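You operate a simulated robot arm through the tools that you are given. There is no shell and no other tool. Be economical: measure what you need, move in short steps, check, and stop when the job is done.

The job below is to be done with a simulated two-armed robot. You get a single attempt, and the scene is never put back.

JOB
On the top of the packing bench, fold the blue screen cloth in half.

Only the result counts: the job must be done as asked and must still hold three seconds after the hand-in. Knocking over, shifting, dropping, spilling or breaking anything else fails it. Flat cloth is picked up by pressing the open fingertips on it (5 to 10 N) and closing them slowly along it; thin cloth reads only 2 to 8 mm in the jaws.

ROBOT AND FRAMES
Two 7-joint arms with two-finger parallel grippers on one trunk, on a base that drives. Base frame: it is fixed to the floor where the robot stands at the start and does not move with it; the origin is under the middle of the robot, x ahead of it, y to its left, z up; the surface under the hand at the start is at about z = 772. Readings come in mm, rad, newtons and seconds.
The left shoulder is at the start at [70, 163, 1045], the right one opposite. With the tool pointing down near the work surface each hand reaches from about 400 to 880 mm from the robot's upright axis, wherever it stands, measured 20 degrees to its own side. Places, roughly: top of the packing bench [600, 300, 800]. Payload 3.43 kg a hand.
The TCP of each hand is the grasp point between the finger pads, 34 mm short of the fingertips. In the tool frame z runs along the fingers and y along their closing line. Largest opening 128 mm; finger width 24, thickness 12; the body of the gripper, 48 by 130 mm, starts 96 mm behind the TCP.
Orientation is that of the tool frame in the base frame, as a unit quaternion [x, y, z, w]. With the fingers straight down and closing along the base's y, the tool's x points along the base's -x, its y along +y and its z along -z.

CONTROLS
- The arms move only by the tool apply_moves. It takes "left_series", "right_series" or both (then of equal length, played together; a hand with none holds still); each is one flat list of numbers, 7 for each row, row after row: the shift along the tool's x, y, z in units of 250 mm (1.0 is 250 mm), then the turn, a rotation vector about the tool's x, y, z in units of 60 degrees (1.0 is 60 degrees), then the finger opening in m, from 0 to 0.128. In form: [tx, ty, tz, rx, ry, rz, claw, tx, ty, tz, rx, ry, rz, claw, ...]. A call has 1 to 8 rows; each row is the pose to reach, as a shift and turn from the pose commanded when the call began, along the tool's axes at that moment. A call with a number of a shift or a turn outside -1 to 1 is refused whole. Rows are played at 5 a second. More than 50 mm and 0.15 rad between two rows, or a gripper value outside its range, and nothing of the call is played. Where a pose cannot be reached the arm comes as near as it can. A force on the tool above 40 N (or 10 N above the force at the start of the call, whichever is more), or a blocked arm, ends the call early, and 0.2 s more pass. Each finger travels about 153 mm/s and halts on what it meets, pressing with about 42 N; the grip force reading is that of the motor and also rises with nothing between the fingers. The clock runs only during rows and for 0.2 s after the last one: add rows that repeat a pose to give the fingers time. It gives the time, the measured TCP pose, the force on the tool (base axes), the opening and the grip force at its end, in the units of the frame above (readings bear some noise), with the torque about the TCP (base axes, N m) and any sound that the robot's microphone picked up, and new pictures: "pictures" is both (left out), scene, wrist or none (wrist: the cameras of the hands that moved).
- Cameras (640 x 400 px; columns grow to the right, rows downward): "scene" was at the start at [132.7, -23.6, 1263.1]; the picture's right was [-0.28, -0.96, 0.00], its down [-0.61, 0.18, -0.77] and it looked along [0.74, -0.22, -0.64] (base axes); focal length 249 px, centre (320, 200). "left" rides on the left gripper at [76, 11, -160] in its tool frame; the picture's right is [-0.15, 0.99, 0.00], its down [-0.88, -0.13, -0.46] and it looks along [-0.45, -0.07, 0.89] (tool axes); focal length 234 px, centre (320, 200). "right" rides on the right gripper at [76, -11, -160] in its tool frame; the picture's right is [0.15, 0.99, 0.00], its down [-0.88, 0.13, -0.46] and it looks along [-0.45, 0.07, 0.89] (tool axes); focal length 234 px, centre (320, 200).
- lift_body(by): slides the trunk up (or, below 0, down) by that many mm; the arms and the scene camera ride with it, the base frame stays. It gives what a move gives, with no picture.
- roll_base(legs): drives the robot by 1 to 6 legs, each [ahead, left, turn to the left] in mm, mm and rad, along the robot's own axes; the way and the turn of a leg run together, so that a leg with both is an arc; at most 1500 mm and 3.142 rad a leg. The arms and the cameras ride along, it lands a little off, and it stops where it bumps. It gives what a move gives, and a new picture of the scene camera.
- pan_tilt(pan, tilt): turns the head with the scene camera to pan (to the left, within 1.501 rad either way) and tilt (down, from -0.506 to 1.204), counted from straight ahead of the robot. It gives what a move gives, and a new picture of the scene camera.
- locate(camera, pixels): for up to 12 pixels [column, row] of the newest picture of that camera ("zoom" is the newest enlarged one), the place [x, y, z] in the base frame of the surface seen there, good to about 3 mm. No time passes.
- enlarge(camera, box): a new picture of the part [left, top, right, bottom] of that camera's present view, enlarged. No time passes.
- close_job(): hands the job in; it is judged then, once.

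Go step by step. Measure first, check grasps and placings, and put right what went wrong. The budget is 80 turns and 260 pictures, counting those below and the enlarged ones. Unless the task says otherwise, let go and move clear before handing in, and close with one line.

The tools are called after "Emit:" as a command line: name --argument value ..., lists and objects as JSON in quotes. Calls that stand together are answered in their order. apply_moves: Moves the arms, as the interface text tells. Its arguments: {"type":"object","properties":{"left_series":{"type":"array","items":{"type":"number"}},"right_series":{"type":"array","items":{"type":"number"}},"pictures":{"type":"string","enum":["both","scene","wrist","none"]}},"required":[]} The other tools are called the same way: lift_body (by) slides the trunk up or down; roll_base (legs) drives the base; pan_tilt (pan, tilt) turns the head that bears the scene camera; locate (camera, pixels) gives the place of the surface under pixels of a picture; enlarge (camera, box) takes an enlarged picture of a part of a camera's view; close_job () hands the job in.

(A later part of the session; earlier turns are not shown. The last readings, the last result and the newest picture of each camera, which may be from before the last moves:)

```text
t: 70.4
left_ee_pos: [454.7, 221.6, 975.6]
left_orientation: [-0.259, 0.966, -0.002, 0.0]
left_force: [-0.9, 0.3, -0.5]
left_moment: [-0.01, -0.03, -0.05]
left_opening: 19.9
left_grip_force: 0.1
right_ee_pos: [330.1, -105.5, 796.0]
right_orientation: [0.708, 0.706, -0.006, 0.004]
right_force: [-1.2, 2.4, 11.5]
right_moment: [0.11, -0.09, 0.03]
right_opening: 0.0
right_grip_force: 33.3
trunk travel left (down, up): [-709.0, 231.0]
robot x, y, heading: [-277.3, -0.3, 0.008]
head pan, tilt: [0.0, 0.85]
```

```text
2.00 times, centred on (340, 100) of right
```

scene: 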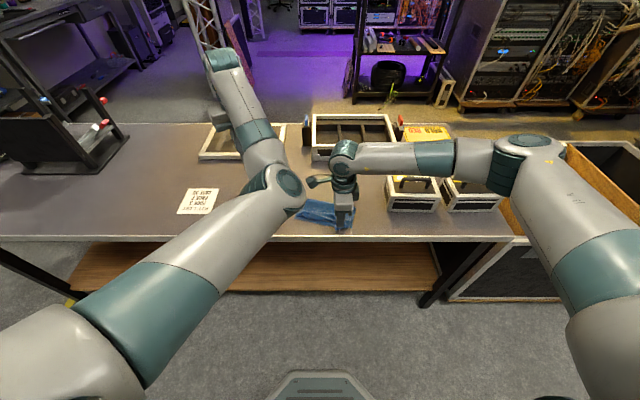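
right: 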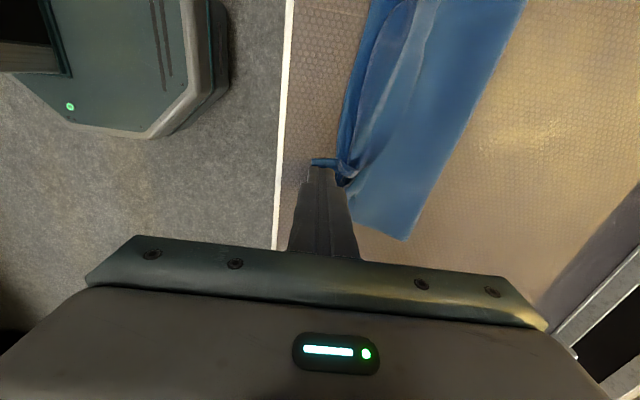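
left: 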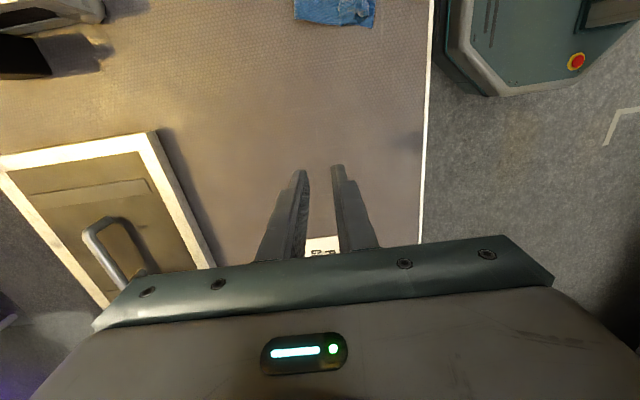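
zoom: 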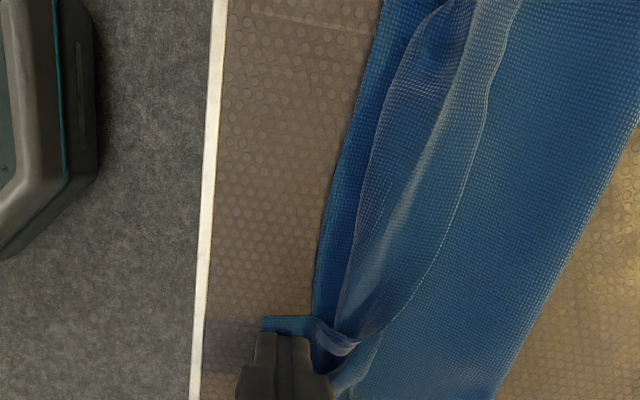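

Dragging moves the whole cloth, since fingertip friction beats the bench's. New plan: regrip both ends of the upper edge, lift the cloth so it hangs free, then lay half down toward the robot and fold back over away from the robot. Laid that way, the free edge strip falls outward. First I raise the right hand and stretch the left arm out to reset its elbow.

Emit:
apply_moves --left_series '[-0.095, -0.02, -0.0125, 0, 0, 0.0625, 0.03, -0.19, -0.0405, -0.025, 0, 0, 0.125, 0.03, -0.285, -0.061, -0.0375, 0, 0, 0.1875, 0.03, -0.38, -0.081, -0.05, 0, 0, 0.25, 0.03, -0.476, -0.101, -0.0625, 0, 0, 0.3125, 0.03, -0.571, -0.1215, -0.075, 0, 0, 0.375, 0.03, -0.666, -0.142, -0.0875, 0, 0, 0.4375, 0.03, -0.761, -0.162, -0.1, 0, 0, 0.5, 0.03]' --right_series '[0, 0, -0.06, 0, 0, 0, 0.01, 0, 0, -0.12, 0, 0, 0, 0.01, -0.04, 0, -0.2, 0, 0, 0, 0.01, -0.08, 0, -0.26, 0, 0, 0, 0.01, -0.12, 0, -0.3, 0, 0, 0, 0.01, -0.16, 0, -0.32, 0, 0, 0, 0.01, -0.2, 0, -0.32, 0, 0, 0, 0.01, -0.24, 0, -0.32, 0, 0, 0, 0.01]' --pictures "scene"

Emit:
enlarge --camera "scene" --box '[290, 185, 380, 240]'

```text
t: 72.2
left_ee_pos: [559.2, 269.1, 990.9]
left_orientation: [-0.004, 1.0, 0.001, -0.001]
left_force: [0.0, -1.2, -0.9]
left_moment: [0.02, 0.02, 0.0]
left_opening: 30.0
left_grip_force: 0.0
left hand out of reach, approached as far as the arm can: row 5, 6, 7, 8
right_ee_pos: [331.3, -166.0, 876.4]
right_orientation: [0.709, 0.706, -0.005, 0.002]
right_force: [-0.6, -0.6, -0.4]
right_moment: [0.03, 0.01, 0.02]
right_opening: 10.0
right_grip_force: 0.1
trunk travel left (down, up): [-709.0, 231.0]
robot x, y, heading: [-277.7, -1.0, -0.004]
head pan, tilt: [0.0, 0.85]
```

scene: 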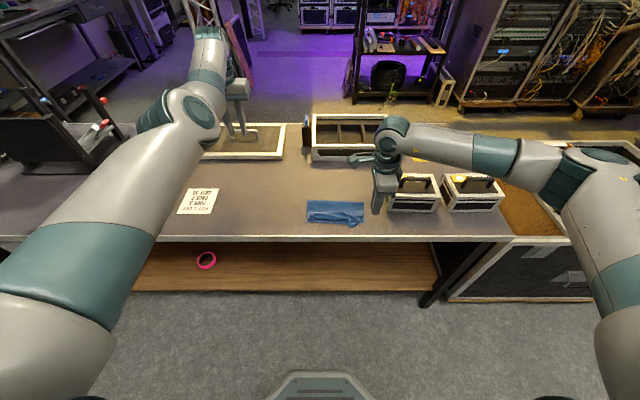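

```text
7.11 times, centred on (335, 212) of scene
```

zoom: 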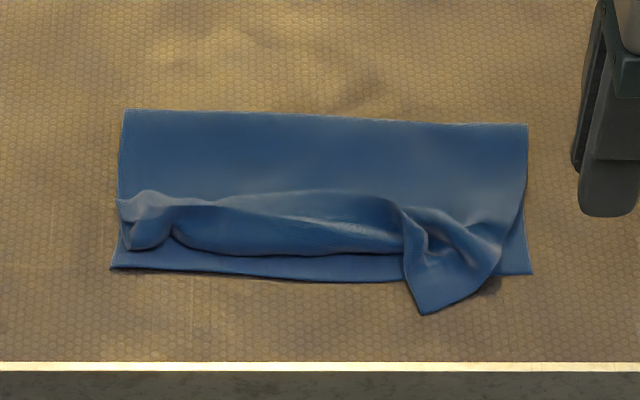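

The left arm is back in a good posture and the cloth is well squared up. I measure both ends of the upper edge.

Emit:
locate --camera "zoom" --pixels '[[422, 308], [430, 280], [408, 225], [495, 255], [122, 205], [135, 243], [155, 200], [165, 235], [115, 266], [530, 270], [125, 112], [525, 126]]'

Emit:
enlarge --camera "scene" --box '[300, 195, 340, 225]'

```text
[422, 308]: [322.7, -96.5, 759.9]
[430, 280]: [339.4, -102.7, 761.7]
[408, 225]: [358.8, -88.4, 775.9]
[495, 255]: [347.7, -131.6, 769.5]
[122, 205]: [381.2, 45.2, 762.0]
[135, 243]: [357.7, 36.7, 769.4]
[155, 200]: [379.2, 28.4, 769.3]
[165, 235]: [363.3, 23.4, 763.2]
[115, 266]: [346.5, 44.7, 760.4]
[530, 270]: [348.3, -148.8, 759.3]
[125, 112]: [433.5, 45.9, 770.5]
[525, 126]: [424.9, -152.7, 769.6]
```

```text
13.33 times, centred on (320, 210) of scene
```

zoom: 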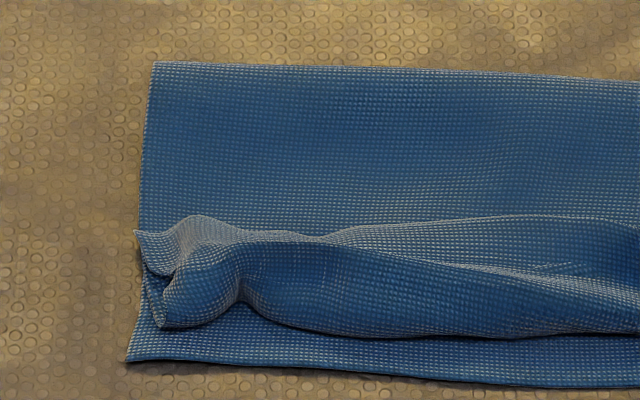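

The cloth now spans y 46…−150, and the right upper corner rests at (323,−96). I turn the right hand to neutral yaw and bring it over that corner.

Emit:
apply_moves --right_series '[0, 0, 0, 0, 0, -0.125, 0.03, 0, 0, 0, 0, 0, -0.25, 0.03, 0, 0, 0, 0, 0, -0.375, 0.03, 0, 0, 0, 0, 0, -0.5, 0.03, 0, 0, 0, 0, 0, -0.625, 0.03, 0, 0, 0, 0, 0, -0.75, 0.03, 0, 0, 0, 0, 0, -0.875, 0.03, 0, 0, 0, 0, 0, -1.0, 0.03]' --pictures "none"

Emit:
apply_moves --right_series '[0.023, 0.058, 0.026, 0, 0, -0.125, 0.03, 0.046, 0.116, 0.052, 0, 0, -0.25, 0.03, 0.07, 0.175, 0.078, 0, 0, -0.375, 0.03, 0.093, 0.233, 0.104, 0, 0, -0.5, 0.03]' --pictures "wrist"

Emit:
enlarge --camera "right" --box '[200, 60, 440, 220]'

```text
t: 74.0
left_ee_pos: [558.6, 270.7, 991.7]
left_orientation: [-0.004, 1.0, -0.001, 0.001]
left_force: [0.2, -0.9, 0.3]
left_moment: [0.0, -0.02, 0.01]
left_opening: 30.0
left_grip_force: 0.1
right_ee_pos: [331.5, -164.8, 874.9]
right_orientation: [0.26, 0.965, -0.007, 0.0]
right_force: [-0.5, 0.0, 1.0]
right_moment: [0.03, -0.04, -0.02]
right_opening: 30.1
right_grip_force: 0.0
trunk travel left (down, up): [-709.0, 231.0]
robot x, y, heading: [-274.6, -2.6, 0.002]
head pan, tilt: [0.0, 0.85]
```

```text
t: 75.0
left_ee_pos: [559.4, 269.9, 990.1]
left_orientation: [-0.005, 1.0, -0.001, -0.001]
left_force: [-0.1, 0.6, -0.9]
left_moment: [0.01, 0.01, 0.02]
left_opening: 29.9
left_grip_force: 0.1
right_ee_pos: [341.1, -102.6, 848.2]
right_orientation: [0.002, 1.0, -0.007, -0.002]
right_force: [-0.9, 0.4, 0.3]
right_moment: [0.02, -0.01, 0.01]
right_opening: 30.1
right_grip_force: 0.2
trunk travel left (down, up): [-709.0, 231.0]
robot x, y, heading: [-274.3, -0.8, -0.0]
head pan, tilt: [0.0, 0.85]
```

right: 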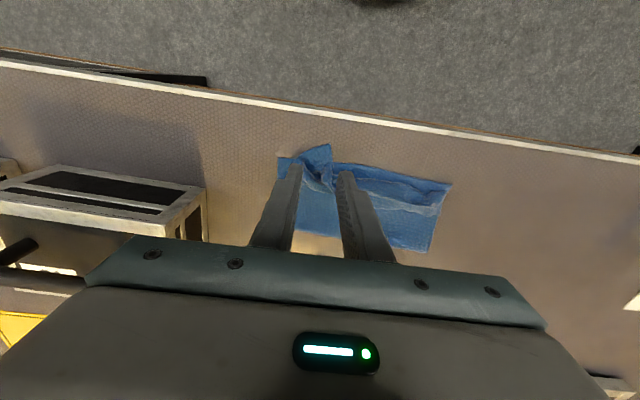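

```text
2.50 times, centred on (320, 140) of right
```

zoom: 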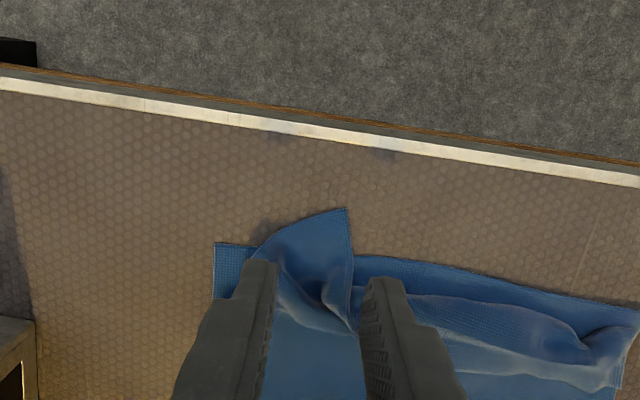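

The corner at (347,208) needs a small shift and a narrower opening. I shift 5 mm right, open to 20 mm and go down.

Emit:
apply_moves --right_series '[0, -0.02, 0.1, 0, 0, 0, 0.02, 0, -0.02, 0.18, 0, 0, 0, 0.02, 0, -0.02, 0.204, 0, 0, 0, 0.02, 0, -0.02, 0.212, 0, 0, 0, 0.02, 0, -0.02, 0.218, 0, 0, 0, 0.02]' --pictures "wrist"

```text
t: 76.2
left_ee_pos: [557.1, 270.6, 993.2]
left_orientation: [-0.004, 1.0, 0.0, -0.001]
left_force: [-0.1, -0.1, -0.5]
left_moment: [0.01, 0.03, 0.0]
left_opening: 30.0
left_grip_force: 0.0
right_ee_pos: [340.0, -109.4, 796.3]
right_orientation: [0.003, 1.0, -0.006, 0.0]
right_force: [0.6, -1.6, 10.8]
right_moment: [0.13, -0.06, 0.0]
right_opening: 19.5
right_grip_force: 0.0
trunk travel left (down, up): [-709.0, 231.0]
robot x, y, heading: [-275.1, 0.3, 0.001]
head pan, tilt: [0.0, 0.85]
```

right: 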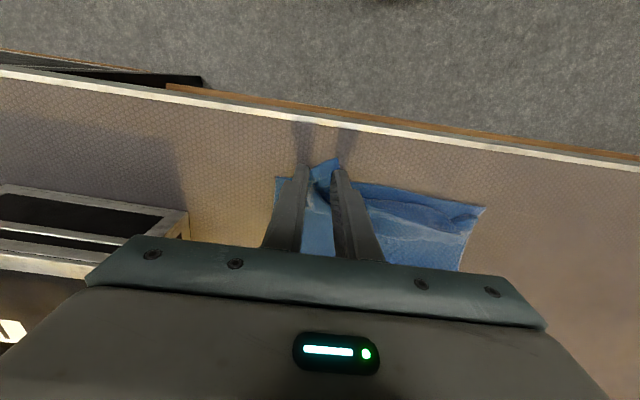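

Contact reads 10.8 N with both tips on the corner ply. I close slowly and then test-lift.

Emit:
apply_moves --right_series '[0, 0, -0.002, 0, 0, 0, 0.017, 0, 0, -0.002, 0, 0, 0, 0.014, 0, 0, -0.002, 0, 0, 0, 0.011, 0, 0, -0.002, 0, 0, 0, 0.008, 0, 0, -0.002, 0, 0, 0, 0.005, 0, 0, -0.002, 0, 0, 0, 0.002, 0, 0, -0.002, 0, 0, 0, 0.0, 0, 0, -0.002, 0, 0, 0, 0.0]' --pictures "none"

Emit:
apply_moves --right_series '[0, 0, -0.08, 0, 0, 0, 0, 0, -0.03, -0.16, 0, 0, 0, 0, -0.03, -0.08, -0.2, 0, 0, 0, 0, -0.06, -0.12, -0.2, 0, 0, 0, 0]' --pictures "scene"

Emit:
enlarge --camera "scene" --box '[290, 175, 380, 235]'

```text
t: 78.0
left_ee_pos: [557.6, 269.3, 992.8]
left_orientation: [-0.004, 1.0, -0.001, 0.0]
left_force: [-0.3, -0.5, 0.0]
left_moment: [0.01, -0.01, 0.02]
left_opening: 30.0
left_grip_force: 0.0
right_ee_pos: [339.8, -109.1, 794.5]
right_orientation: [0.003, 1.0, -0.007, 0.0]
right_force: [1.8, 1.2, 14.1]
right_moment: [0.09, -0.13, -0.02]
right_opening: 1.7
right_grip_force: 36.1
trunk travel left (down, up): [-709.0, 231.0]
robot x, y, heading: [-275.1, 1.7, 0.005]
head pan, tilt: [0.0, 0.85]
```

```text
t: 79.0
left_ee_pos: [558.6, 269.2, 991.7]
left_orientation: [-0.005, 1.0, -0.001, 0.0]
left_force: [0.8, 0.0, -0.1]
left_moment: [0.02, -0.02, 0.0]
left_opening: 29.8
left_grip_force: 0.0
right_ee_pos: [355.7, -137.4, 845.2]
right_orientation: [0.002, 1.0, -0.008, -0.002]
right_force: [0.3, -0.2, 0.7]
right_moment: [0.02, 0.01, 0.03]
right_opening: 1.9
right_grip_force: 36.5
trunk travel left (down, up): [-709.0, 231.0]
robot x, y, heading: [-275.0, -1.1, -0.001]
head pan, tilt: [0.0, 0.85]
```

scene: 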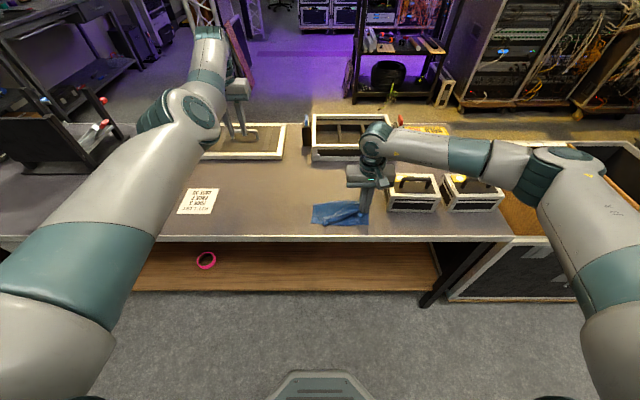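

```text
6.67 times, centred on (335, 205) of scene
```

zoom: 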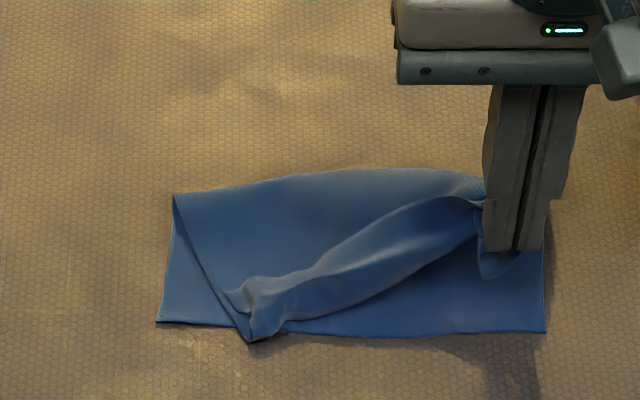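

The right corner is held. The upper-left corner now lies near (245,305) in the zoom, so I measure it for the left hand.

Emit:
locate --camera "zoom" --pixels '[[232, 297], [250, 338], [255, 285], [275, 310], [245, 310], [178, 198], [160, 320], [300, 275], [310, 315]]'

Emit:
enlarge --camera "scene" --box '[308, 202, 348, 228]'

```text
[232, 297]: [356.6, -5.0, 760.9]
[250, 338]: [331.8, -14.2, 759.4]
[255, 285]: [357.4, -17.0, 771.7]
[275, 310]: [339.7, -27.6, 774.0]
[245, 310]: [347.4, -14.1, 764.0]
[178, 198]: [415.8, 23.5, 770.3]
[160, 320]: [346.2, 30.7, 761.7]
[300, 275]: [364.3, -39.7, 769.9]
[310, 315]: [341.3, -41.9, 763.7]
```

```text
15.38 times, centred on (328, 215) of scene
```

zoom: 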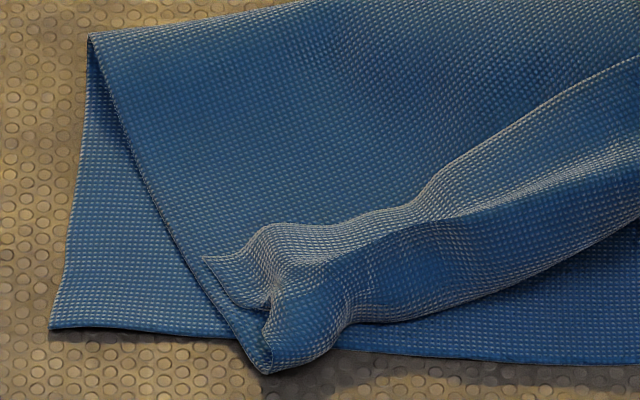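

I turn the right hand 30° for clearance while bringing the left hand in, parallel-yawed, toward the upper-left corner.

Emit:
apply_moves --left_series '[0.054, -0.0745, 0.046, 0, 0, 0.0625, 0.024, 0.108, -0.149, 0.092, 0, 0, 0.125, 0.024, 0.162, -0.2235, 0.138, 0, 0, 0.1875, 0.024, 0.216, -0.298, 0.184, 0, 0, 0.25, 0.024, 0.27, -0.3725, 0.23, 0, 0, 0.3125, 0.024, 0.324, -0.447, 0.276, 0, 0, 0.375, 0.024, 0.378, -0.5215, 0.322, 0, 0, 0.4375, 0.024, 0.432, -0.596, 0.368, 0, 0, 0.5, 0.024]' --right_series '[0, 0, 0, 0, 0, 0.0625, 0, 0, 0, 0, 0, 0, 0.125, 0, 0, 0, 0, 0, 0, 0.1875, 0, 0, 0, 0, 0, 0, 0.25, 0, 0, 0, 0, 0, 0, 0.3125, 0, 0, 0, 0, 0, 0, 0.375, 0, 0, 0, 0, 0, 0, 0.4375, 0, 0, 0, 0, 0, 0, 0.5, 0]' --pictures "none"

Emit:
apply_moves --left_series '[0.0096, -0.0864, 0.025, 0, 0, 0, 0.024, 0.0193, -0.1728, 0.05, 0, 0, 0, 0.024, 0.0289, -0.259, 0.075, 0, 0, 0, 0.024, 0.0385, -0.3455, 0.1, 0, 0, 0, 0.024, 0.048, -0.432, 0.125, 0, 0, 0, 0.024, 0.0578, -0.518, 0.15, 0, 0, 0, 0.024, 0.0674, -0.605, 0.175, 0, 0, 0, 0.024, 0.077, -0.691, 0.2, 0, 0, 0, 0.024]' --pictures "both"

Emit:
enlarge --camera "left" --box '[200, 60, 440, 220]'

```text
t: 80.8
left_ee_pos: [454.6, 130.6, 907.1]
left_orientation: [0.254, 0.967, 0.001, 0.006]
left_force: [0.9, -0.4, 0.0]
left_moment: [-0.01, 0.0, 0.0]
left_opening: 23.8
left_grip_force: 0.0
right_ee_pos: [354.6, -137.9, 844.7]
right_orientation: [0.261, 0.965, -0.006, 0.001]
right_force: [0.6, -1.0, -0.5]
right_moment: [0.02, 0.01, 0.04]
right_opening: 1.6
right_grip_force: 36.4
trunk travel left (down, up): [-709.0, 231.0]
robot x, y, heading: [-274.5, 4.8, 0.002]
head pan, tilt: [0.0, 0.85]
```

```text
t: 82.8
left_ee_pos: [398.0, 45.8, 824.7]
left_orientation: [0.224, 0.974, 0.037, 0.006]
left_force: [-0.2, 0.8, 0.3]
left_moment: [-0.04, 0.03, -0.01]
left_opening: 24.1
left_grip_force: 0.0
left hand out of reach, approached as far as the arm can: row 1, 2, 3, 4, 5, 6, 7, 8
right_ee_pos: [355.0, -138.4, 844.6]
right_orientation: [0.262, 0.965, -0.008, 0.0]
right_force: [-0.1, 0.2, 0.7]
right_moment: [0.0, -0.03, 0.04]
right_opening: 1.7
right_grip_force: 36.5
trunk travel left (down, up): [-709.0, 231.0]
robot x, y, heading: [-274.3, 0.0, -0.0]
head pan, tilt: [0.0, 0.85]
stopped in row 8 (left hand): the arm was blocked; the commanded pose is now the measured one
```

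scene: 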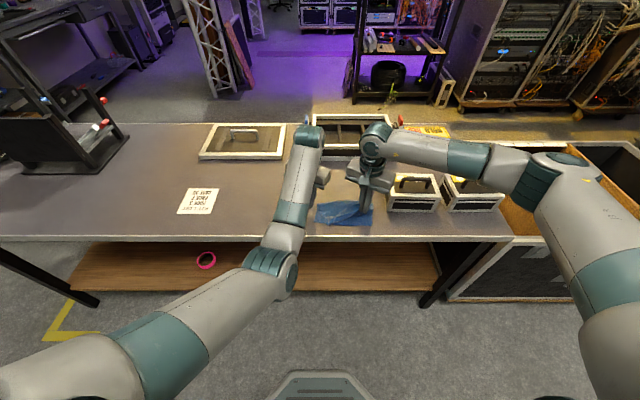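
left: 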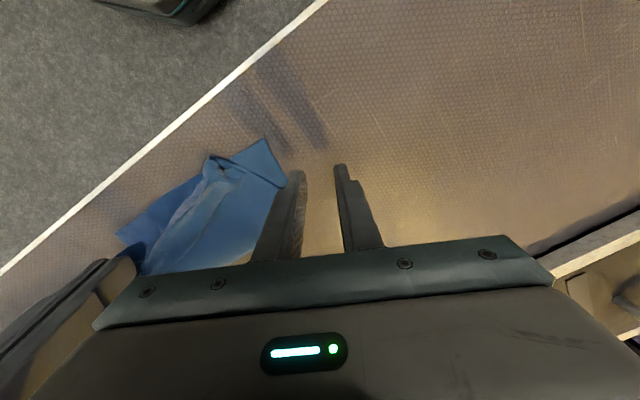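

```text
2.50 times, centred on (320, 140) of left
```

zoom: 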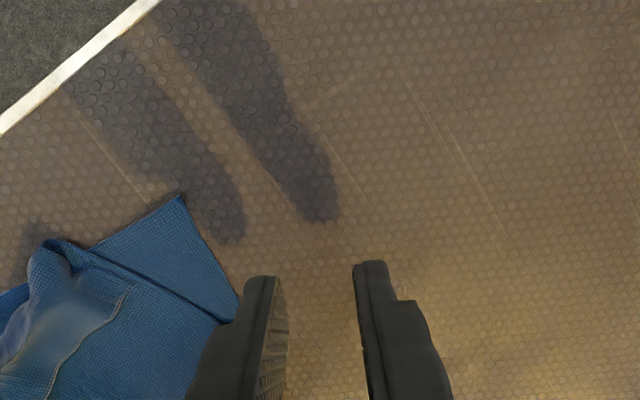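

The left arm is cramped with the trunk this high. I set the right corner down over the lower layer's corner and release it, while the left hand backs out forward-left.

Emit:
apply_moves --left_series '[-0.024, 0.1225, -0.07, 0, 0, 0, 0.024, -0.048, 0.245, -0.14, 0, 0, 0, 0.024, -0.071, 0.3675, -0.21, 0, 0, 0, 0.024, -0.095, 0.49, -0.28, 0, 0, 0, 0.024, -0.119, 0.6125, -0.35, 0, 0, 0, 0.024, -0.143, 0.735, -0.42, 0, 0, 0, 0.024, -0.166, 0.8575, -0.49, 0, 0, 0, 0.024, -0.19, 0.98, -0.56, 0, 0, 0, 0.024]' --right_series '[-0.013, -0.005, 0.056, 0, 0, 0, 0, -0.026, -0.009, 0.112, 0, 0, 0, 0, -0.04, -0.014, 0.164, 0, 0, 0, 0, -0.04, -0.014, 0.164, 0, 0, 0, 0.012, -0.04, -0.014, 0.164, 0, 0, 0, 0.026, -0.04, -0.014, 0.14, 0, 0, 0, 0.03, -0.04, -0.014, 0.04, 0, 0, 0, 0.03, -0.04, -0.014, -0.12, 0, 0, 0, 0.03]' --pictures "both"

Emit:
enlarge --camera "scene" --box '[290, 175, 380, 235]'

```text
t: 84.6
left_ee_pos: [542.3, 230.6, 981.3]
left_orientation: [0.226, 0.974, 0.035, 0.007]
left_force: [-0.1, -0.3, -0.6]
left_moment: [-0.03, -0.03, 0.0]
left_opening: 23.8
left_grip_force: 0.0
right_ee_pos: [361.2, -145.0, 876.6]
right_orientation: [0.261, 0.965, -0.007, 0.0]
right_force: [-0.1, -0.4, -0.8]
right_moment: [-0.01, 0.01, 0.02]
right_opening: 30.1
right_grip_force: 0.1
trunk travel left (down, up): [-709.0, 231.0]
robot x, y, heading: [-275.5, 0.8, 0.002]
head pan, tilt: [0.0, 0.85]
```

scene: 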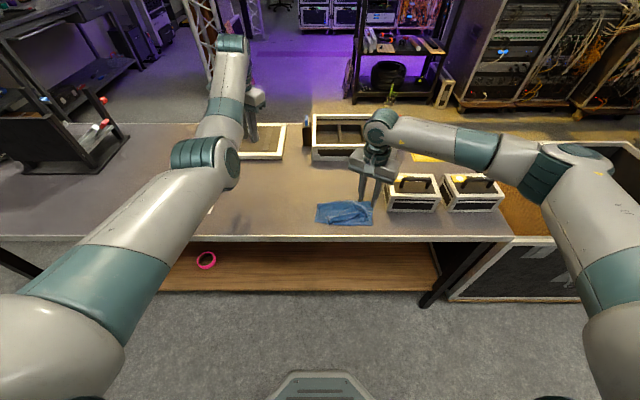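
right: 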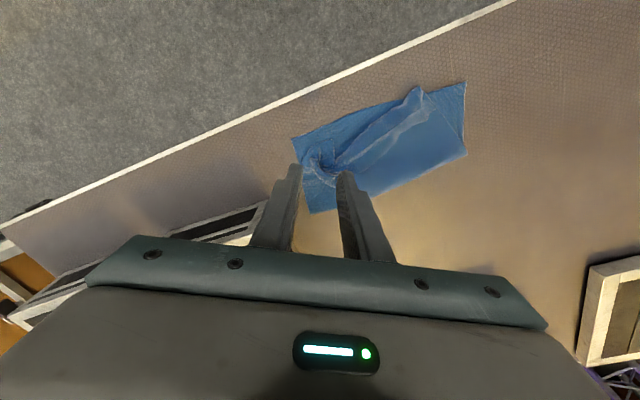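
left: 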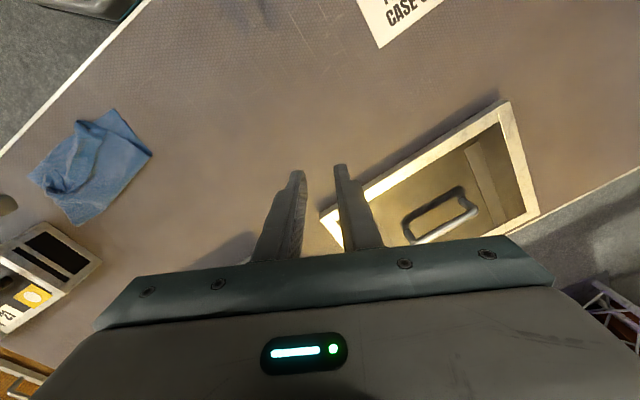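

```text
6.67 times, centred on (335, 205) of scene
```

zoom: 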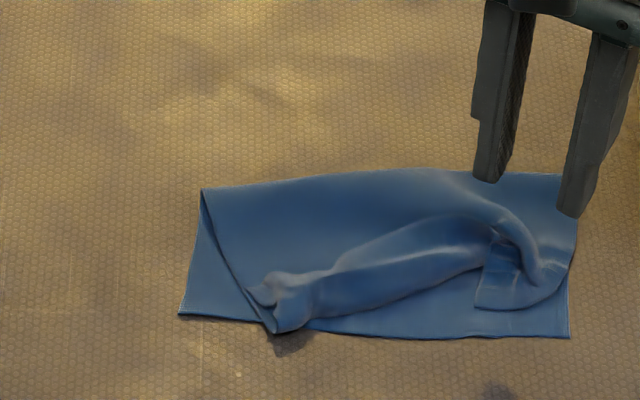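

The right corner is set down. Now I reset: raise both hands, lower the trunk back, and shift the base right so the cloth is centred between the arms.

Emit:
apply_moves --left_series '[0.004, 0.009, -0.055, 0.0085, 0, 0.008, 0.024, 0.009, 0.018, -0.11, 0.017, -0.001, 0.016, 0.024, 0.013, 0.027, -0.165, 0.0255, -0.0015, 0.024, 0.024, 0.0175, 0.036, -0.22, 0.034, -0.002, 0.0325, 0.024, 0.022, 0.045, -0.275, 0.0425, -0.0025, 0.041, 0.024, 0.026, 0.054, -0.33, 0.051, -0.003, 0.049, 0.024, 0.031, 0.063, -0.385, 0.0595, -0.0035, 0.057, 0.024, 0.035, 0.072, -0.44, 0.068, -0.004, 0.065, 0.024]' --right_series '[0, 0, -0.1, 0, 0, 0, 0.024, 0, 0, -0.2, 0, 0, 0, 0.024, 0, 0, -0.3, 0, 0, 0, 0.024, 0, 0, -0.4, 0, 0, 0, 0.024, 0, 0, -0.5, 0, 0, 0, 0.024, 0, 0, -0.6, 0, 0, 0, 0.024, 0, 0, -0.7, 0, 0, 0, 0.024, 0, 0, -0.8, 0, 0, 0, 0.024]' --pictures "none"

Emit:
lift_body --by -150

Emit:
roll_base --legs '[[0, -60, 0]]'

Emit:
enlarge --camera "scene" --box '[270, 160, 370, 240]'

```text
t: 86.4
left_ee_pos: [538.9, 242.9, 1092.8]
left_orientation: [0.259, 0.966, -0.001, -0.002]
left_force: [0.8, -0.2, 0.0]
left_moment: [-0.02, 0.01, 0.01]
left_opening: 24.0
left_grip_force: 0.1
right_ee_pos: [361.8, -144.3, 1077.3]
right_orientation: [0.262, 0.965, -0.008, -0.001]
right_force: [0.5, -0.9, 0.5]
right_moment: [0.0, -0.01, 0.0]
right_opening: 24.0
right_grip_force: 0.1
trunk travel left (down, up): [-709.0, 231.0]
robot x, y, heading: [-274.4, 0.2, 0.005]
head pan, tilt: [0.0, 0.85]
```

```text
t: 88.2
left_ee_pos: [540.1, 242.4, 942.1]
left_orientation: [0.259, 0.966, 0.0, -0.001]
left_force: [-1.0, -0.2, -0.1]
left_moment: [0.0, -0.02, 0.0]
left_opening: 24.2
left_grip_force: 0.1
right_ee_pos: [363.1, -143.7, 926.4]
right_orientation: [0.262, 0.965, -0.008, 0.0]
right_force: [-0.1, -0.8, 0.2]
right_moment: [0.01, 0.0, 0.01]
right_opening: 24.1
right_grip_force: 0.0
trunk travel left (down, up): [-559.0, 381.0]
robot x, y, heading: [-279.3, -1.3, 0.002]
head pan, tilt: [0.0, 0.85]
```

```text
t: 89.2
left_ee_pos: [540.2, 182.3, 942.9]
left_orientation: [0.259, 0.966, 0.0, 0.0]
left_force: [0.3, -0.5, -0.4]
left_moment: [0.05, 0.01, 0.0]
left_opening: 24.2
left_grip_force: 0.0
right_ee_pos: [362.1, -204.0, 926.2]
right_orientation: [0.262, 0.965, -0.006, -0.001]
right_force: [-0.5, -0.6, -0.3]
right_moment: [0.01, -0.01, 0.01]
right_opening: 24.1
right_grip_force: 0.0
trunk travel left (down, up): [-559.0, 381.0]
robot x, y, heading: [-276.1, -60.9, -0.002]
head pan, tilt: [0.0, 0.85]
```

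scene: 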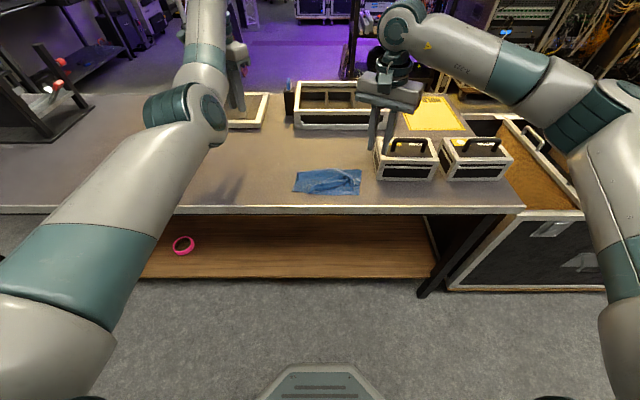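

```text
5.00 times, centred on (320, 200) of scene
```

zoom: 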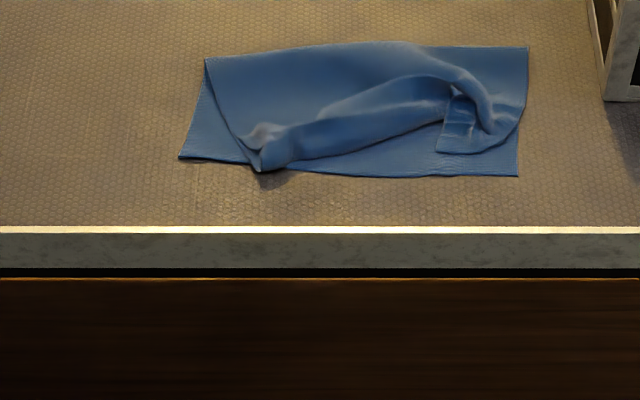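

The base is centred on the cloth. I'll lift the upper edge again by both ends, right first, then left, so the cloth hangs free. First I measure the current corner positions.

Emit:
enlarge --camera "scene" --box '[290, 165, 365, 200]'

Emit:
locate --camera "zoom" --pixels '[[40, 220], [175, 260], [152, 178], [190, 215], [450, 215], [455, 120], [520, 212], [530, 130], [575, 255], [595, 80], [340, 130], [480, 180]]'

```text
8.53 times, centred on (328, 182) of scene
```

zoom: 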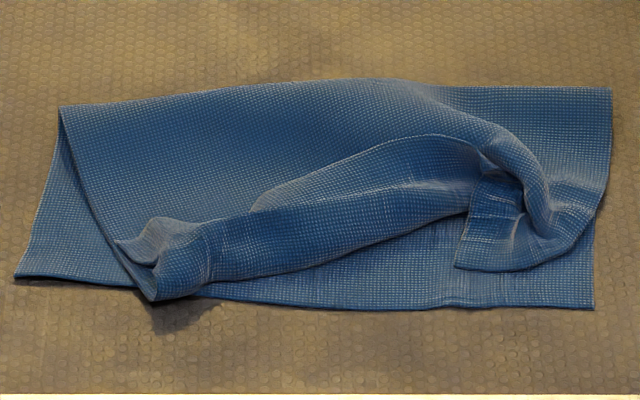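

```text
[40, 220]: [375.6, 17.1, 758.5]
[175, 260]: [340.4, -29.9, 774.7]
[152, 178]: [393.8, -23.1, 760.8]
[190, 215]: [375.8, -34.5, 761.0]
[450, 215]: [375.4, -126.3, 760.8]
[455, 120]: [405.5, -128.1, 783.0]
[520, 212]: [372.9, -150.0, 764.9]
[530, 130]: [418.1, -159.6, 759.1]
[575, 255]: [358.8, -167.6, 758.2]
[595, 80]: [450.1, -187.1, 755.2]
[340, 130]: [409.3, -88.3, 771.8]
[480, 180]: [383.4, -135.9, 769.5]
```

Emit:
locate --camera "zoom" --pixels '[[462, 262], [515, 266], [475, 185], [490, 225], [548, 228], [118, 243], [155, 297], [160, 230], [190, 250], [592, 304], [18, 274], [545, 262]]'

```text
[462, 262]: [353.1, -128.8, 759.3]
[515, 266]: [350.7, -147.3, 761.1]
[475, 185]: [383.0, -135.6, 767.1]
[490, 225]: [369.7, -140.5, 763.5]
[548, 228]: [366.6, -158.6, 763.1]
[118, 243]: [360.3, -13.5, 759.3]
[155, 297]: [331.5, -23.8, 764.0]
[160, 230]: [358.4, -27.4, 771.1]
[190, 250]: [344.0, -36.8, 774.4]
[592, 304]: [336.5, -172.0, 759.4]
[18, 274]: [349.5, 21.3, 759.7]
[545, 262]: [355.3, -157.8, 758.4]
```

Upper-right corner ply: corner at (353,−129). Left hem end: centred at (346,−28). I bring both hands over these points with parallel yaw.

Emit:
apply_moves --left_series '[0.021, -0.097, 0.027, 0, 0, 0, 0.024, 0.042, -0.194, 0.053, 0, 0, 0, 0.024, 0.063, -0.29, 0.08, 0, 0, 0, 0.024, 0.084, -0.387, 0.107, 0, 0, 0, 0.024, 0.105, -0.484, 0.133, 0, 0, 0, 0.024, 0.126, -0.581, 0.16, 0, 0, 0, 0.024]' --right_series '[0.017, 0.034, 0.051, 0, 0, 0, 0.016, 0.033, 0.069, 0.101, 0, 0, 0, 0.016, 0.05, 0.103, 0.152, 0, 0, 0, 0.016, 0.067, 0.137, 0.203, 0, 0, 0, 0.016, 0.083, 0.172, 0.253, 0, 0, 0, 0.016, 0.1, 0.206, 0.304, 0, 0, 0, 0.016]' --pictures "none"

Emit:
apply_moves --left_series '[0.021, -0.089, 0.035, 0, 0, 0, 0.024, 0.042, -0.178, 0.071, 0, 0, 0, 0.024, 0.063, -0.267, 0.106, 0, 0, 0, 0.024, 0.084, -0.356, 0.141, 0, 0, 0, 0.024, 0.105, -0.445, 0.177, 0, 0, 0, 0.024, 0.126, -0.534, 0.212, 0, 0, 0, 0.024]' --pictures "both"

Emit:
enlarge --camera "left" --box '[200, 60, 440, 220]'

Emit:
enlarge --camera "right" --box '[200, 60, 440, 220]'

```text
t: 90.6
left_ee_pos: [500.1, 85.6, 892.3]
left_orientation: [0.259, 0.966, -0.001, -0.001]
left_force: [-0.2, 0.6, -0.5]
left_moment: [0.03, 0.02, 0.01]
left_opening: 24.4
left_grip_force: 0.1
left hand out of reach, approached as far as the arm can: row 4, 5, 6
right_ee_pos: [367.5, -146.9, 848.3]
right_orientation: [0.26, 0.965, -0.008, -0.001]
right_force: [0.2, -0.6, 1.2]
right_moment: [-0.01, 0.01, -0.01]
right_opening: 16.0
right_grip_force: 0.1
trunk travel left (down, up): [-559.0, 381.0]
robot x, y, heading: [-276.2, -55.8, -0.001]
head pan, tilt: [0.0, 0.85]
```

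```text
t: 92.0
left_ee_pos: [477.9, -20.5, 810.1]
left_orientation: [0.259, 0.966, 0.0, -0.001]
left_force: [-0.5, 0.7, 0.3]
left_moment: [0.0, 0.02, -0.05]
left_opening: 23.8
left_grip_force: 0.0
left hand out of reach, approached as far as the arm can: row 1, 2, 3, 4, 5, 6
right_ee_pos: [366.3, -146.3, 849.6]
right_orientation: [0.261, 0.965, -0.007, 0.0]
right_force: [0.1, -0.5, -1.2]
right_moment: [0.0, 0.0, -0.02]
right_opening: 16.0
right_grip_force: 0.1
trunk travel left (down, up): [-559.0, 381.0]
robot x, y, heading: [-272.3, -60.7, 0.002]
head pan, tilt: [0.0, 0.85]
```

scene: 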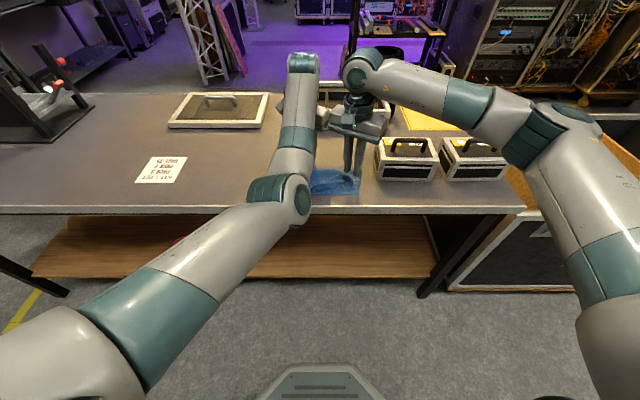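
left: 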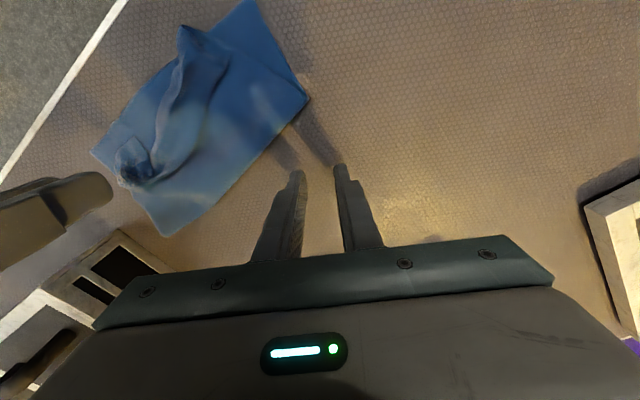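

```text
2.50 times, centred on (320, 140) of left
```

zoom: 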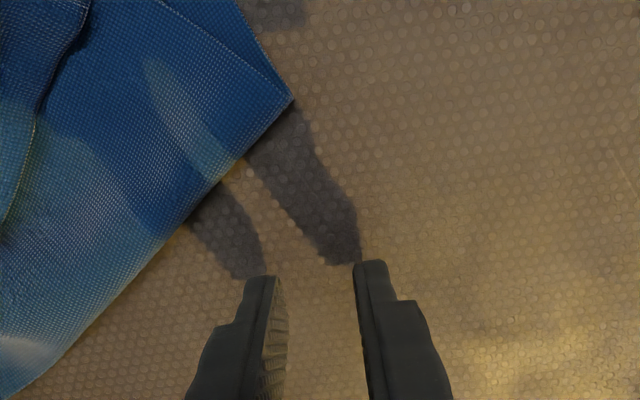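

```text
2.50 times, centred on (320, 140) of right
```

zoom: 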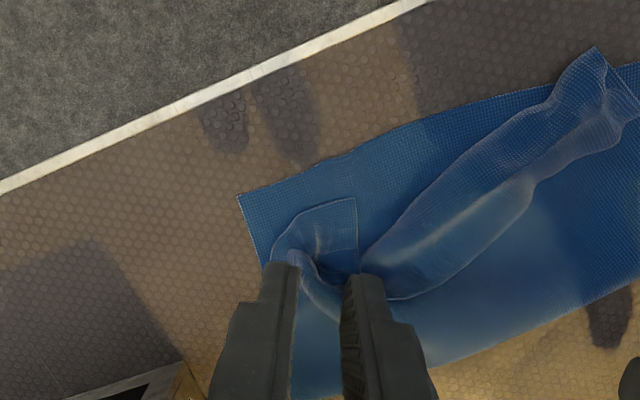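

The left arm's posture limits how close in it can work, so I back the base off for a longer reach. I raise both hands, then roll back.

Emit:
apply_moves --left_series '[0, 0, -0.1, 0, 0, 0, 0.024, 0, 0, -0.2, 0, 0, 0, 0.024, 0, 0, -0.28, 0, 0, 0, 0.024]' --right_series '[0, 0, -0.08, 0, 0, 0, 0.016, 0, 0, -0.16, 0, 0, 0, 0.016, 0, 0, -0.2, 0, 0, 0, 0.016]' --pictures "none"

Emit:
roll_base --legs '[[-120, 0, 0]]'

```text
t: 92.8
left_ee_pos: [499.4, -23.8, 875.7]
left_orientation: [0.259, 0.966, 0.0, -0.001]
left_force: [-0.8, -0.3, -1.1]
left_moment: [-0.01, -0.02, -0.01]
left_opening: 24.0
left_grip_force: 0.0
left hand out of reach, approached as far as the arm can: row 1, 2, 3
right_ee_pos: [366.3, -146.5, 900.6]
right_orientation: [0.262, 0.965, -0.006, 0.001]
right_force: [0.1, 1.2, -0.3]
right_moment: [0.05, 0.0, 0.0]
right_opening: 15.7
right_grip_force: 0.1
trunk travel left (down, up): [-559.0, 381.0]
robot x, y, heading: [-272.7, -57.4, -0.0]
head pan, tilt: [0.0, 0.85]
```

```text
t: 94.0
left_ee_pos: [378.5, -23.0, 877.8]
left_orientation: [0.259, 0.966, 0.0, -0.001]
left_force: [0.1, 0.4, -0.3]
left_moment: [-0.02, -0.05, -0.01]
left_opening: 24.0
left_grip_force: 0.0
right_ee_pos: [247.8, -145.3, 899.7]
right_orientation: [0.261, 0.965, -0.008, 0.0]
right_force: [-0.2, 0.0, -0.8]
right_moment: [0.0, -0.01, -0.02]
right_opening: 15.9
right_grip_force: 0.1
trunk travel left (down, up): [-559.0, 381.0]
robot x, y, heading: [-393.5, -57.7, 0.002]
head pan, tilt: [0.0, 0.85]
```

scene: 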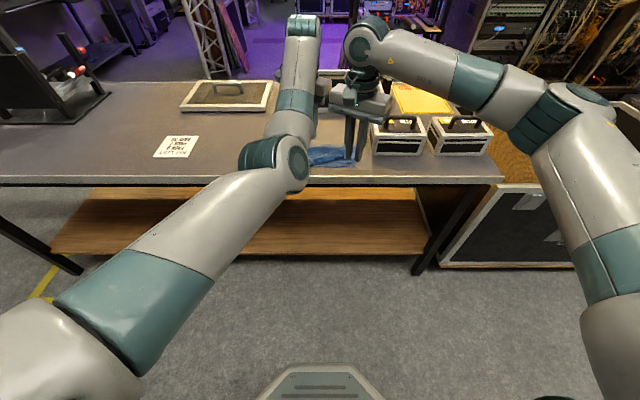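

The left elbow is still caught on the inner side. I swing the left hand well out to its own side to restore the normal elbow posture.

Emit:
apply_moves --left_series '[0.081, 0.08, -0.03, 0, 0, 0, 0.024, 0.162, 0.16, -0.06, 0, 0, 0, 0.024, 0.243, 0.241, -0.09, 0, 0, 0, 0.024, 0.324, 0.321, -0.12, 0, 0, 0, 0.024, 0.405, 0.401, -0.15, 0, 0, 0, 0.024, 0.486, 0.482, -0.18, 0, 0, 0, 0.024, 0.567, 0.562, -0.21, 0, 0, 0, 0.024, 0.648, 0.642, -0.24, 0, 0, 0, 0.024]' --pictures "none"

Emit:
apply_moves --left_series '[0.09, 0.075, -0.03, 0, 0, -0.0625, 0.024, 0.179, 0.15, -0.06, 0, 0, -0.125, 0.024, 0.269, 0.226, -0.09, 0, 0, -0.1875, 0.024, 0.3585, 0.301, -0.12, 0, 0, -0.25, 0.024, 0.448, 0.376, -0.15, 0, 0, -0.3125, 0.024, 0.538, 0.4515, -0.18, 0, 0, -0.375, 0.024, 0.627, 0.527, -0.21, 0, 0, -0.4375, 0.024, 0.717, 0.602, -0.24, 0, 0, -0.5, 0.024]' --pictures "scene"

```text
t: 95.8
left_ee_pos: [333.7, 209.6, 936.2]
left_orientation: [0.259, 0.966, 0.0, -0.001]
left_force: [-0.4, 0.2, -0.3]
left_moment: [0.03, 0.0, -0.02]
left_opening: 24.3
left_grip_force: 0.0
left hand out of reach, approached as far as the arm can: row 1, 2, 3, 4, 5, 6, 7, 8
right_ee_pos: [246.8, -146.8, 900.2]
right_orientation: [0.262, 0.965, -0.007, 0.0]
right_force: [0.0, -0.8, -0.1]
right_moment: [-0.03, -0.01, 0.0]
right_opening: 16.3
right_grip_force: 0.0
trunk travel left (down, up): [-559.0, 381.0]
robot x, y, heading: [-397.9, -61.4, 0.001]
head pan, tilt: [0.0, 0.85]
```

```text
t: 97.6
left_ee_pos: [253.5, 428.7, 996.3]
left_orientation: [0.0, 1.0, 0.0, -0.001]
left_force: [-0.1, -0.7, -0.2]
left_moment: [-0.01, -0.01, -0.02]
left_opening: 23.8
left_grip_force: 0.0
right_ee_pos: [246.4, -146.4, 900.0]
right_orientation: [0.261, 0.965, -0.007, -0.001]
right_force: [-0.1, 0.0, 0.3]
right_moment: [-0.04, 0.0, -0.02]
right_opening: 16.0
right_grip_force: 0.0
trunk travel left (down, up): [-559.0, 381.0]
robot x, y, heading: [-396.1, -62.1, 0.002]
head pan, tilt: [0.0, 0.85]
```

scene: 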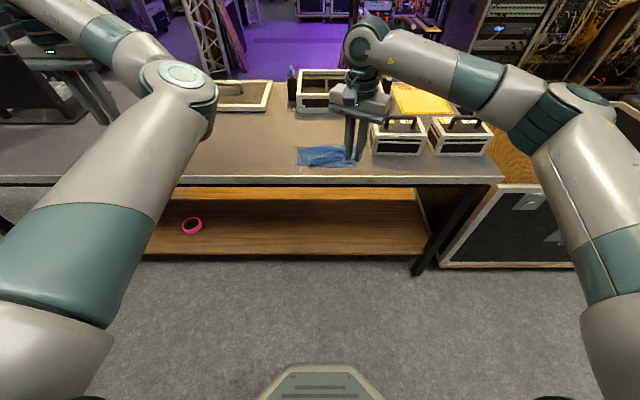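

The left arm stays elbow-in, so I'll finish corner by corner with the right hand alone. The right arm now goes to the upper-left corner (tip at (360,−13)), which I'll carry onto the lower-left corner to unroll the hem.

Emit:
apply_moves --right_series '[-0.0085, 0.045, 0, 0, 0, -0.125, 0.018, -0.017, 0.0905, 0, 0, 0, -0.25, 0.018, -0.0255, 0.136, 0, 0, 0, -0.375, 0.018, -0.034, 0.181, 0, 0, 0, -0.5, 0.018, -0.0425, 0.226, 0, 0, 0, -0.625, 0.018, -0.051, 0.2715, 0, 0, 0, -0.75, 0.018, -0.0595, 0.317, 0, 0, 0, -0.875, 0.018, -0.068, 0.362, 0, 0, 0, -1.0, 0.018]' --pictures "none"

Emit:
apply_moves --right_series '[-0.065, 0.021, 0.05, 0, 0, -0.0625, 0.018, -0.13, 0.042, 0.1, 0, 0, -0.125, 0.018, -0.196, 0.064, 0.15, 0, 0, -0.1875, 0.018, -0.261, 0.085, 0.2, 0, 0, -0.25, 0.018]' --pictures "both"

Emit:
enlarge --camera "right" --box '[200, 60, 440, 220]'

```text
t: 99.4
left_ee_pos: [254.7, 426.9, 995.4]
left_orientation: [0.0, 1.0, -0.001, -0.001]
left_force: [0.2, 0.7, 0.1]
left_moment: [-0.02, -0.01, -0.01]
left_opening: 24.2
left_grip_force: 0.0
right_ee_pos: [308.7, -76.8, 898.0]
right_orientation: [-0.257, 0.966, -0.007, -0.003]
right_force: [0.2, 0.2, -0.5]
right_moment: [0.03, -0.01, -0.02]
right_opening: 17.9
right_grip_force: 0.0
trunk travel left (down, up): [-559.0, 381.0]
robot x, y, heading: [-393.3, -59.0, -0.001]
head pan, tilt: [0.0, 0.85]
```

```text
t: 100.4
left_ee_pos: [254.8, 426.6, 996.0]
left_orientation: [0.001, 1.0, 0.0, -0.001]
left_force: [0.0, -0.7, -0.5]
left_moment: [-0.01, -0.02, 0.0]
left_opening: 24.2
left_grip_force: 0.1
right_ee_pos: [342.0, -39.6, 858.7]
right_orientation: [-0.35, 0.937, -0.005, -0.005]
right_force: [-0.6, 0.4, 0.4]
right_moment: [0.03, -0.04, 0.02]
right_opening: 17.9
right_grip_force: 0.1
right hand out of reach, approached as far as the arm can: row 4
trunk travel left (down, up): [-559.0, 381.0]
robot x, y, heading: [-392.5, -58.9, 0.003]
head pan, tilt: [0.0, 0.85]
```

scene: 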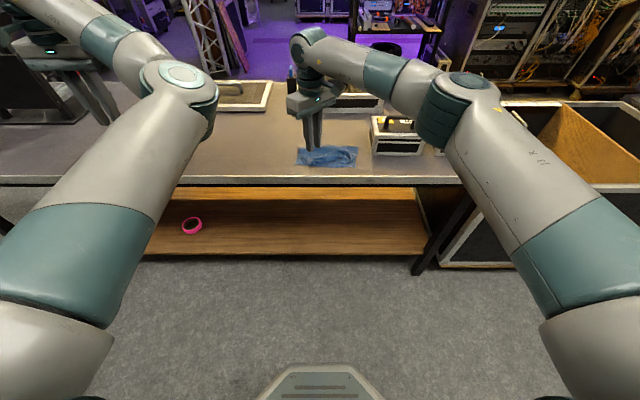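
right: 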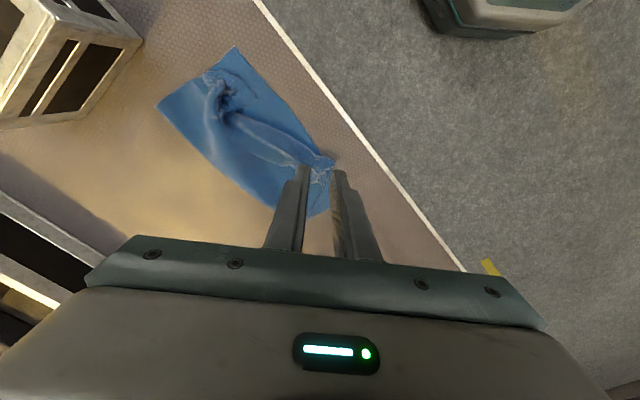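

```text
2.50 times, centred on (320, 140) of right
```

zoom: 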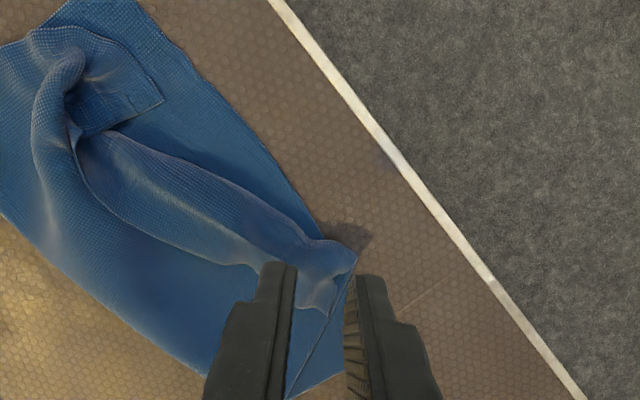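

The yaw that way is limited, so I turn the right hand to neutral over (354,−30), nearer the corner tip, and look again.

Emit:
apply_moves --right_series '[-0.01, 0, 0.01, 0, 0, 0.114, 0.018, -0.02, 0, 0.02, 0, 0, 0.228, 0.018, -0.031, 0, 0.03, 0, 0, 0.342, 0.018, -0.041, 0, 0.05, 0, 0, 0.455, 0.018, -0.052, -0.001, 0.07, 0, 0, 0.569, 0.018, -0.062, -0.001, 0.08, 0, 0, 0.683, 0.018]' --pictures "wrist"

Emit:
enlarge --camera "right" --box '[220, 80, 420, 220]'

```text
t: 101.8
left_ee_pos: [254.5, 428.2, 996.4]
left_orientation: [0.0, 1.0, 0.0, -0.001]
left_force: [-0.5, -0.4, -0.5]
left_moment: [0.01, 0.02, 0.02]
left_opening: 23.9
left_grip_force: 0.1
right_ee_pos: [354.6, -29.8, 838.6]
right_orientation: [0.001, 1.0, -0.008, -0.003]
right_force: [0.6, 0.0, -0.4]
right_moment: [-0.01, -0.02, 0.02]
right_opening: 18.1
right_grip_force: 0.0
trunk travel left (down, up): [-559.0, 381.0]
robot x, y, heading: [-392.1, -59.2, -0.0]
head pan, tilt: [0.0, 0.85]
```

right: 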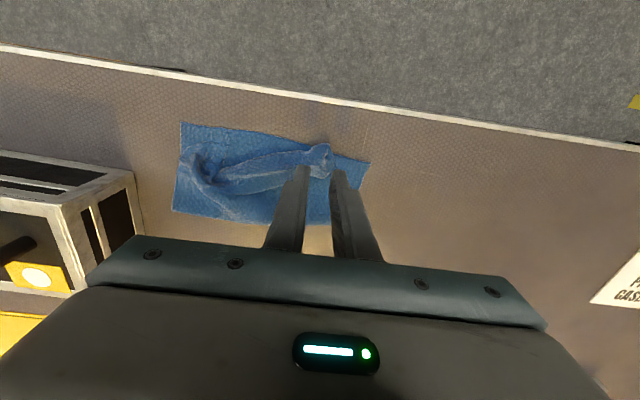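

```text
2.86 times, centred on (320, 150) of right
```

zoom: 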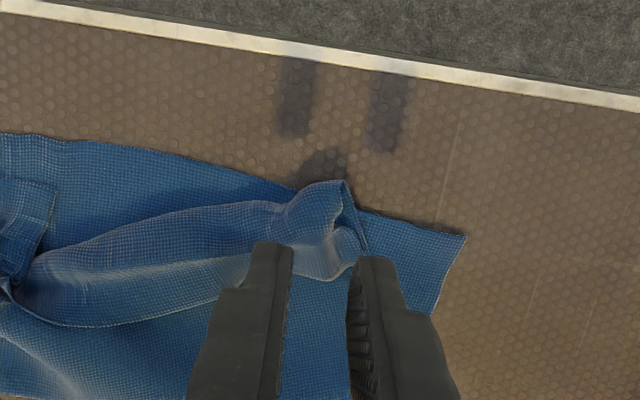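

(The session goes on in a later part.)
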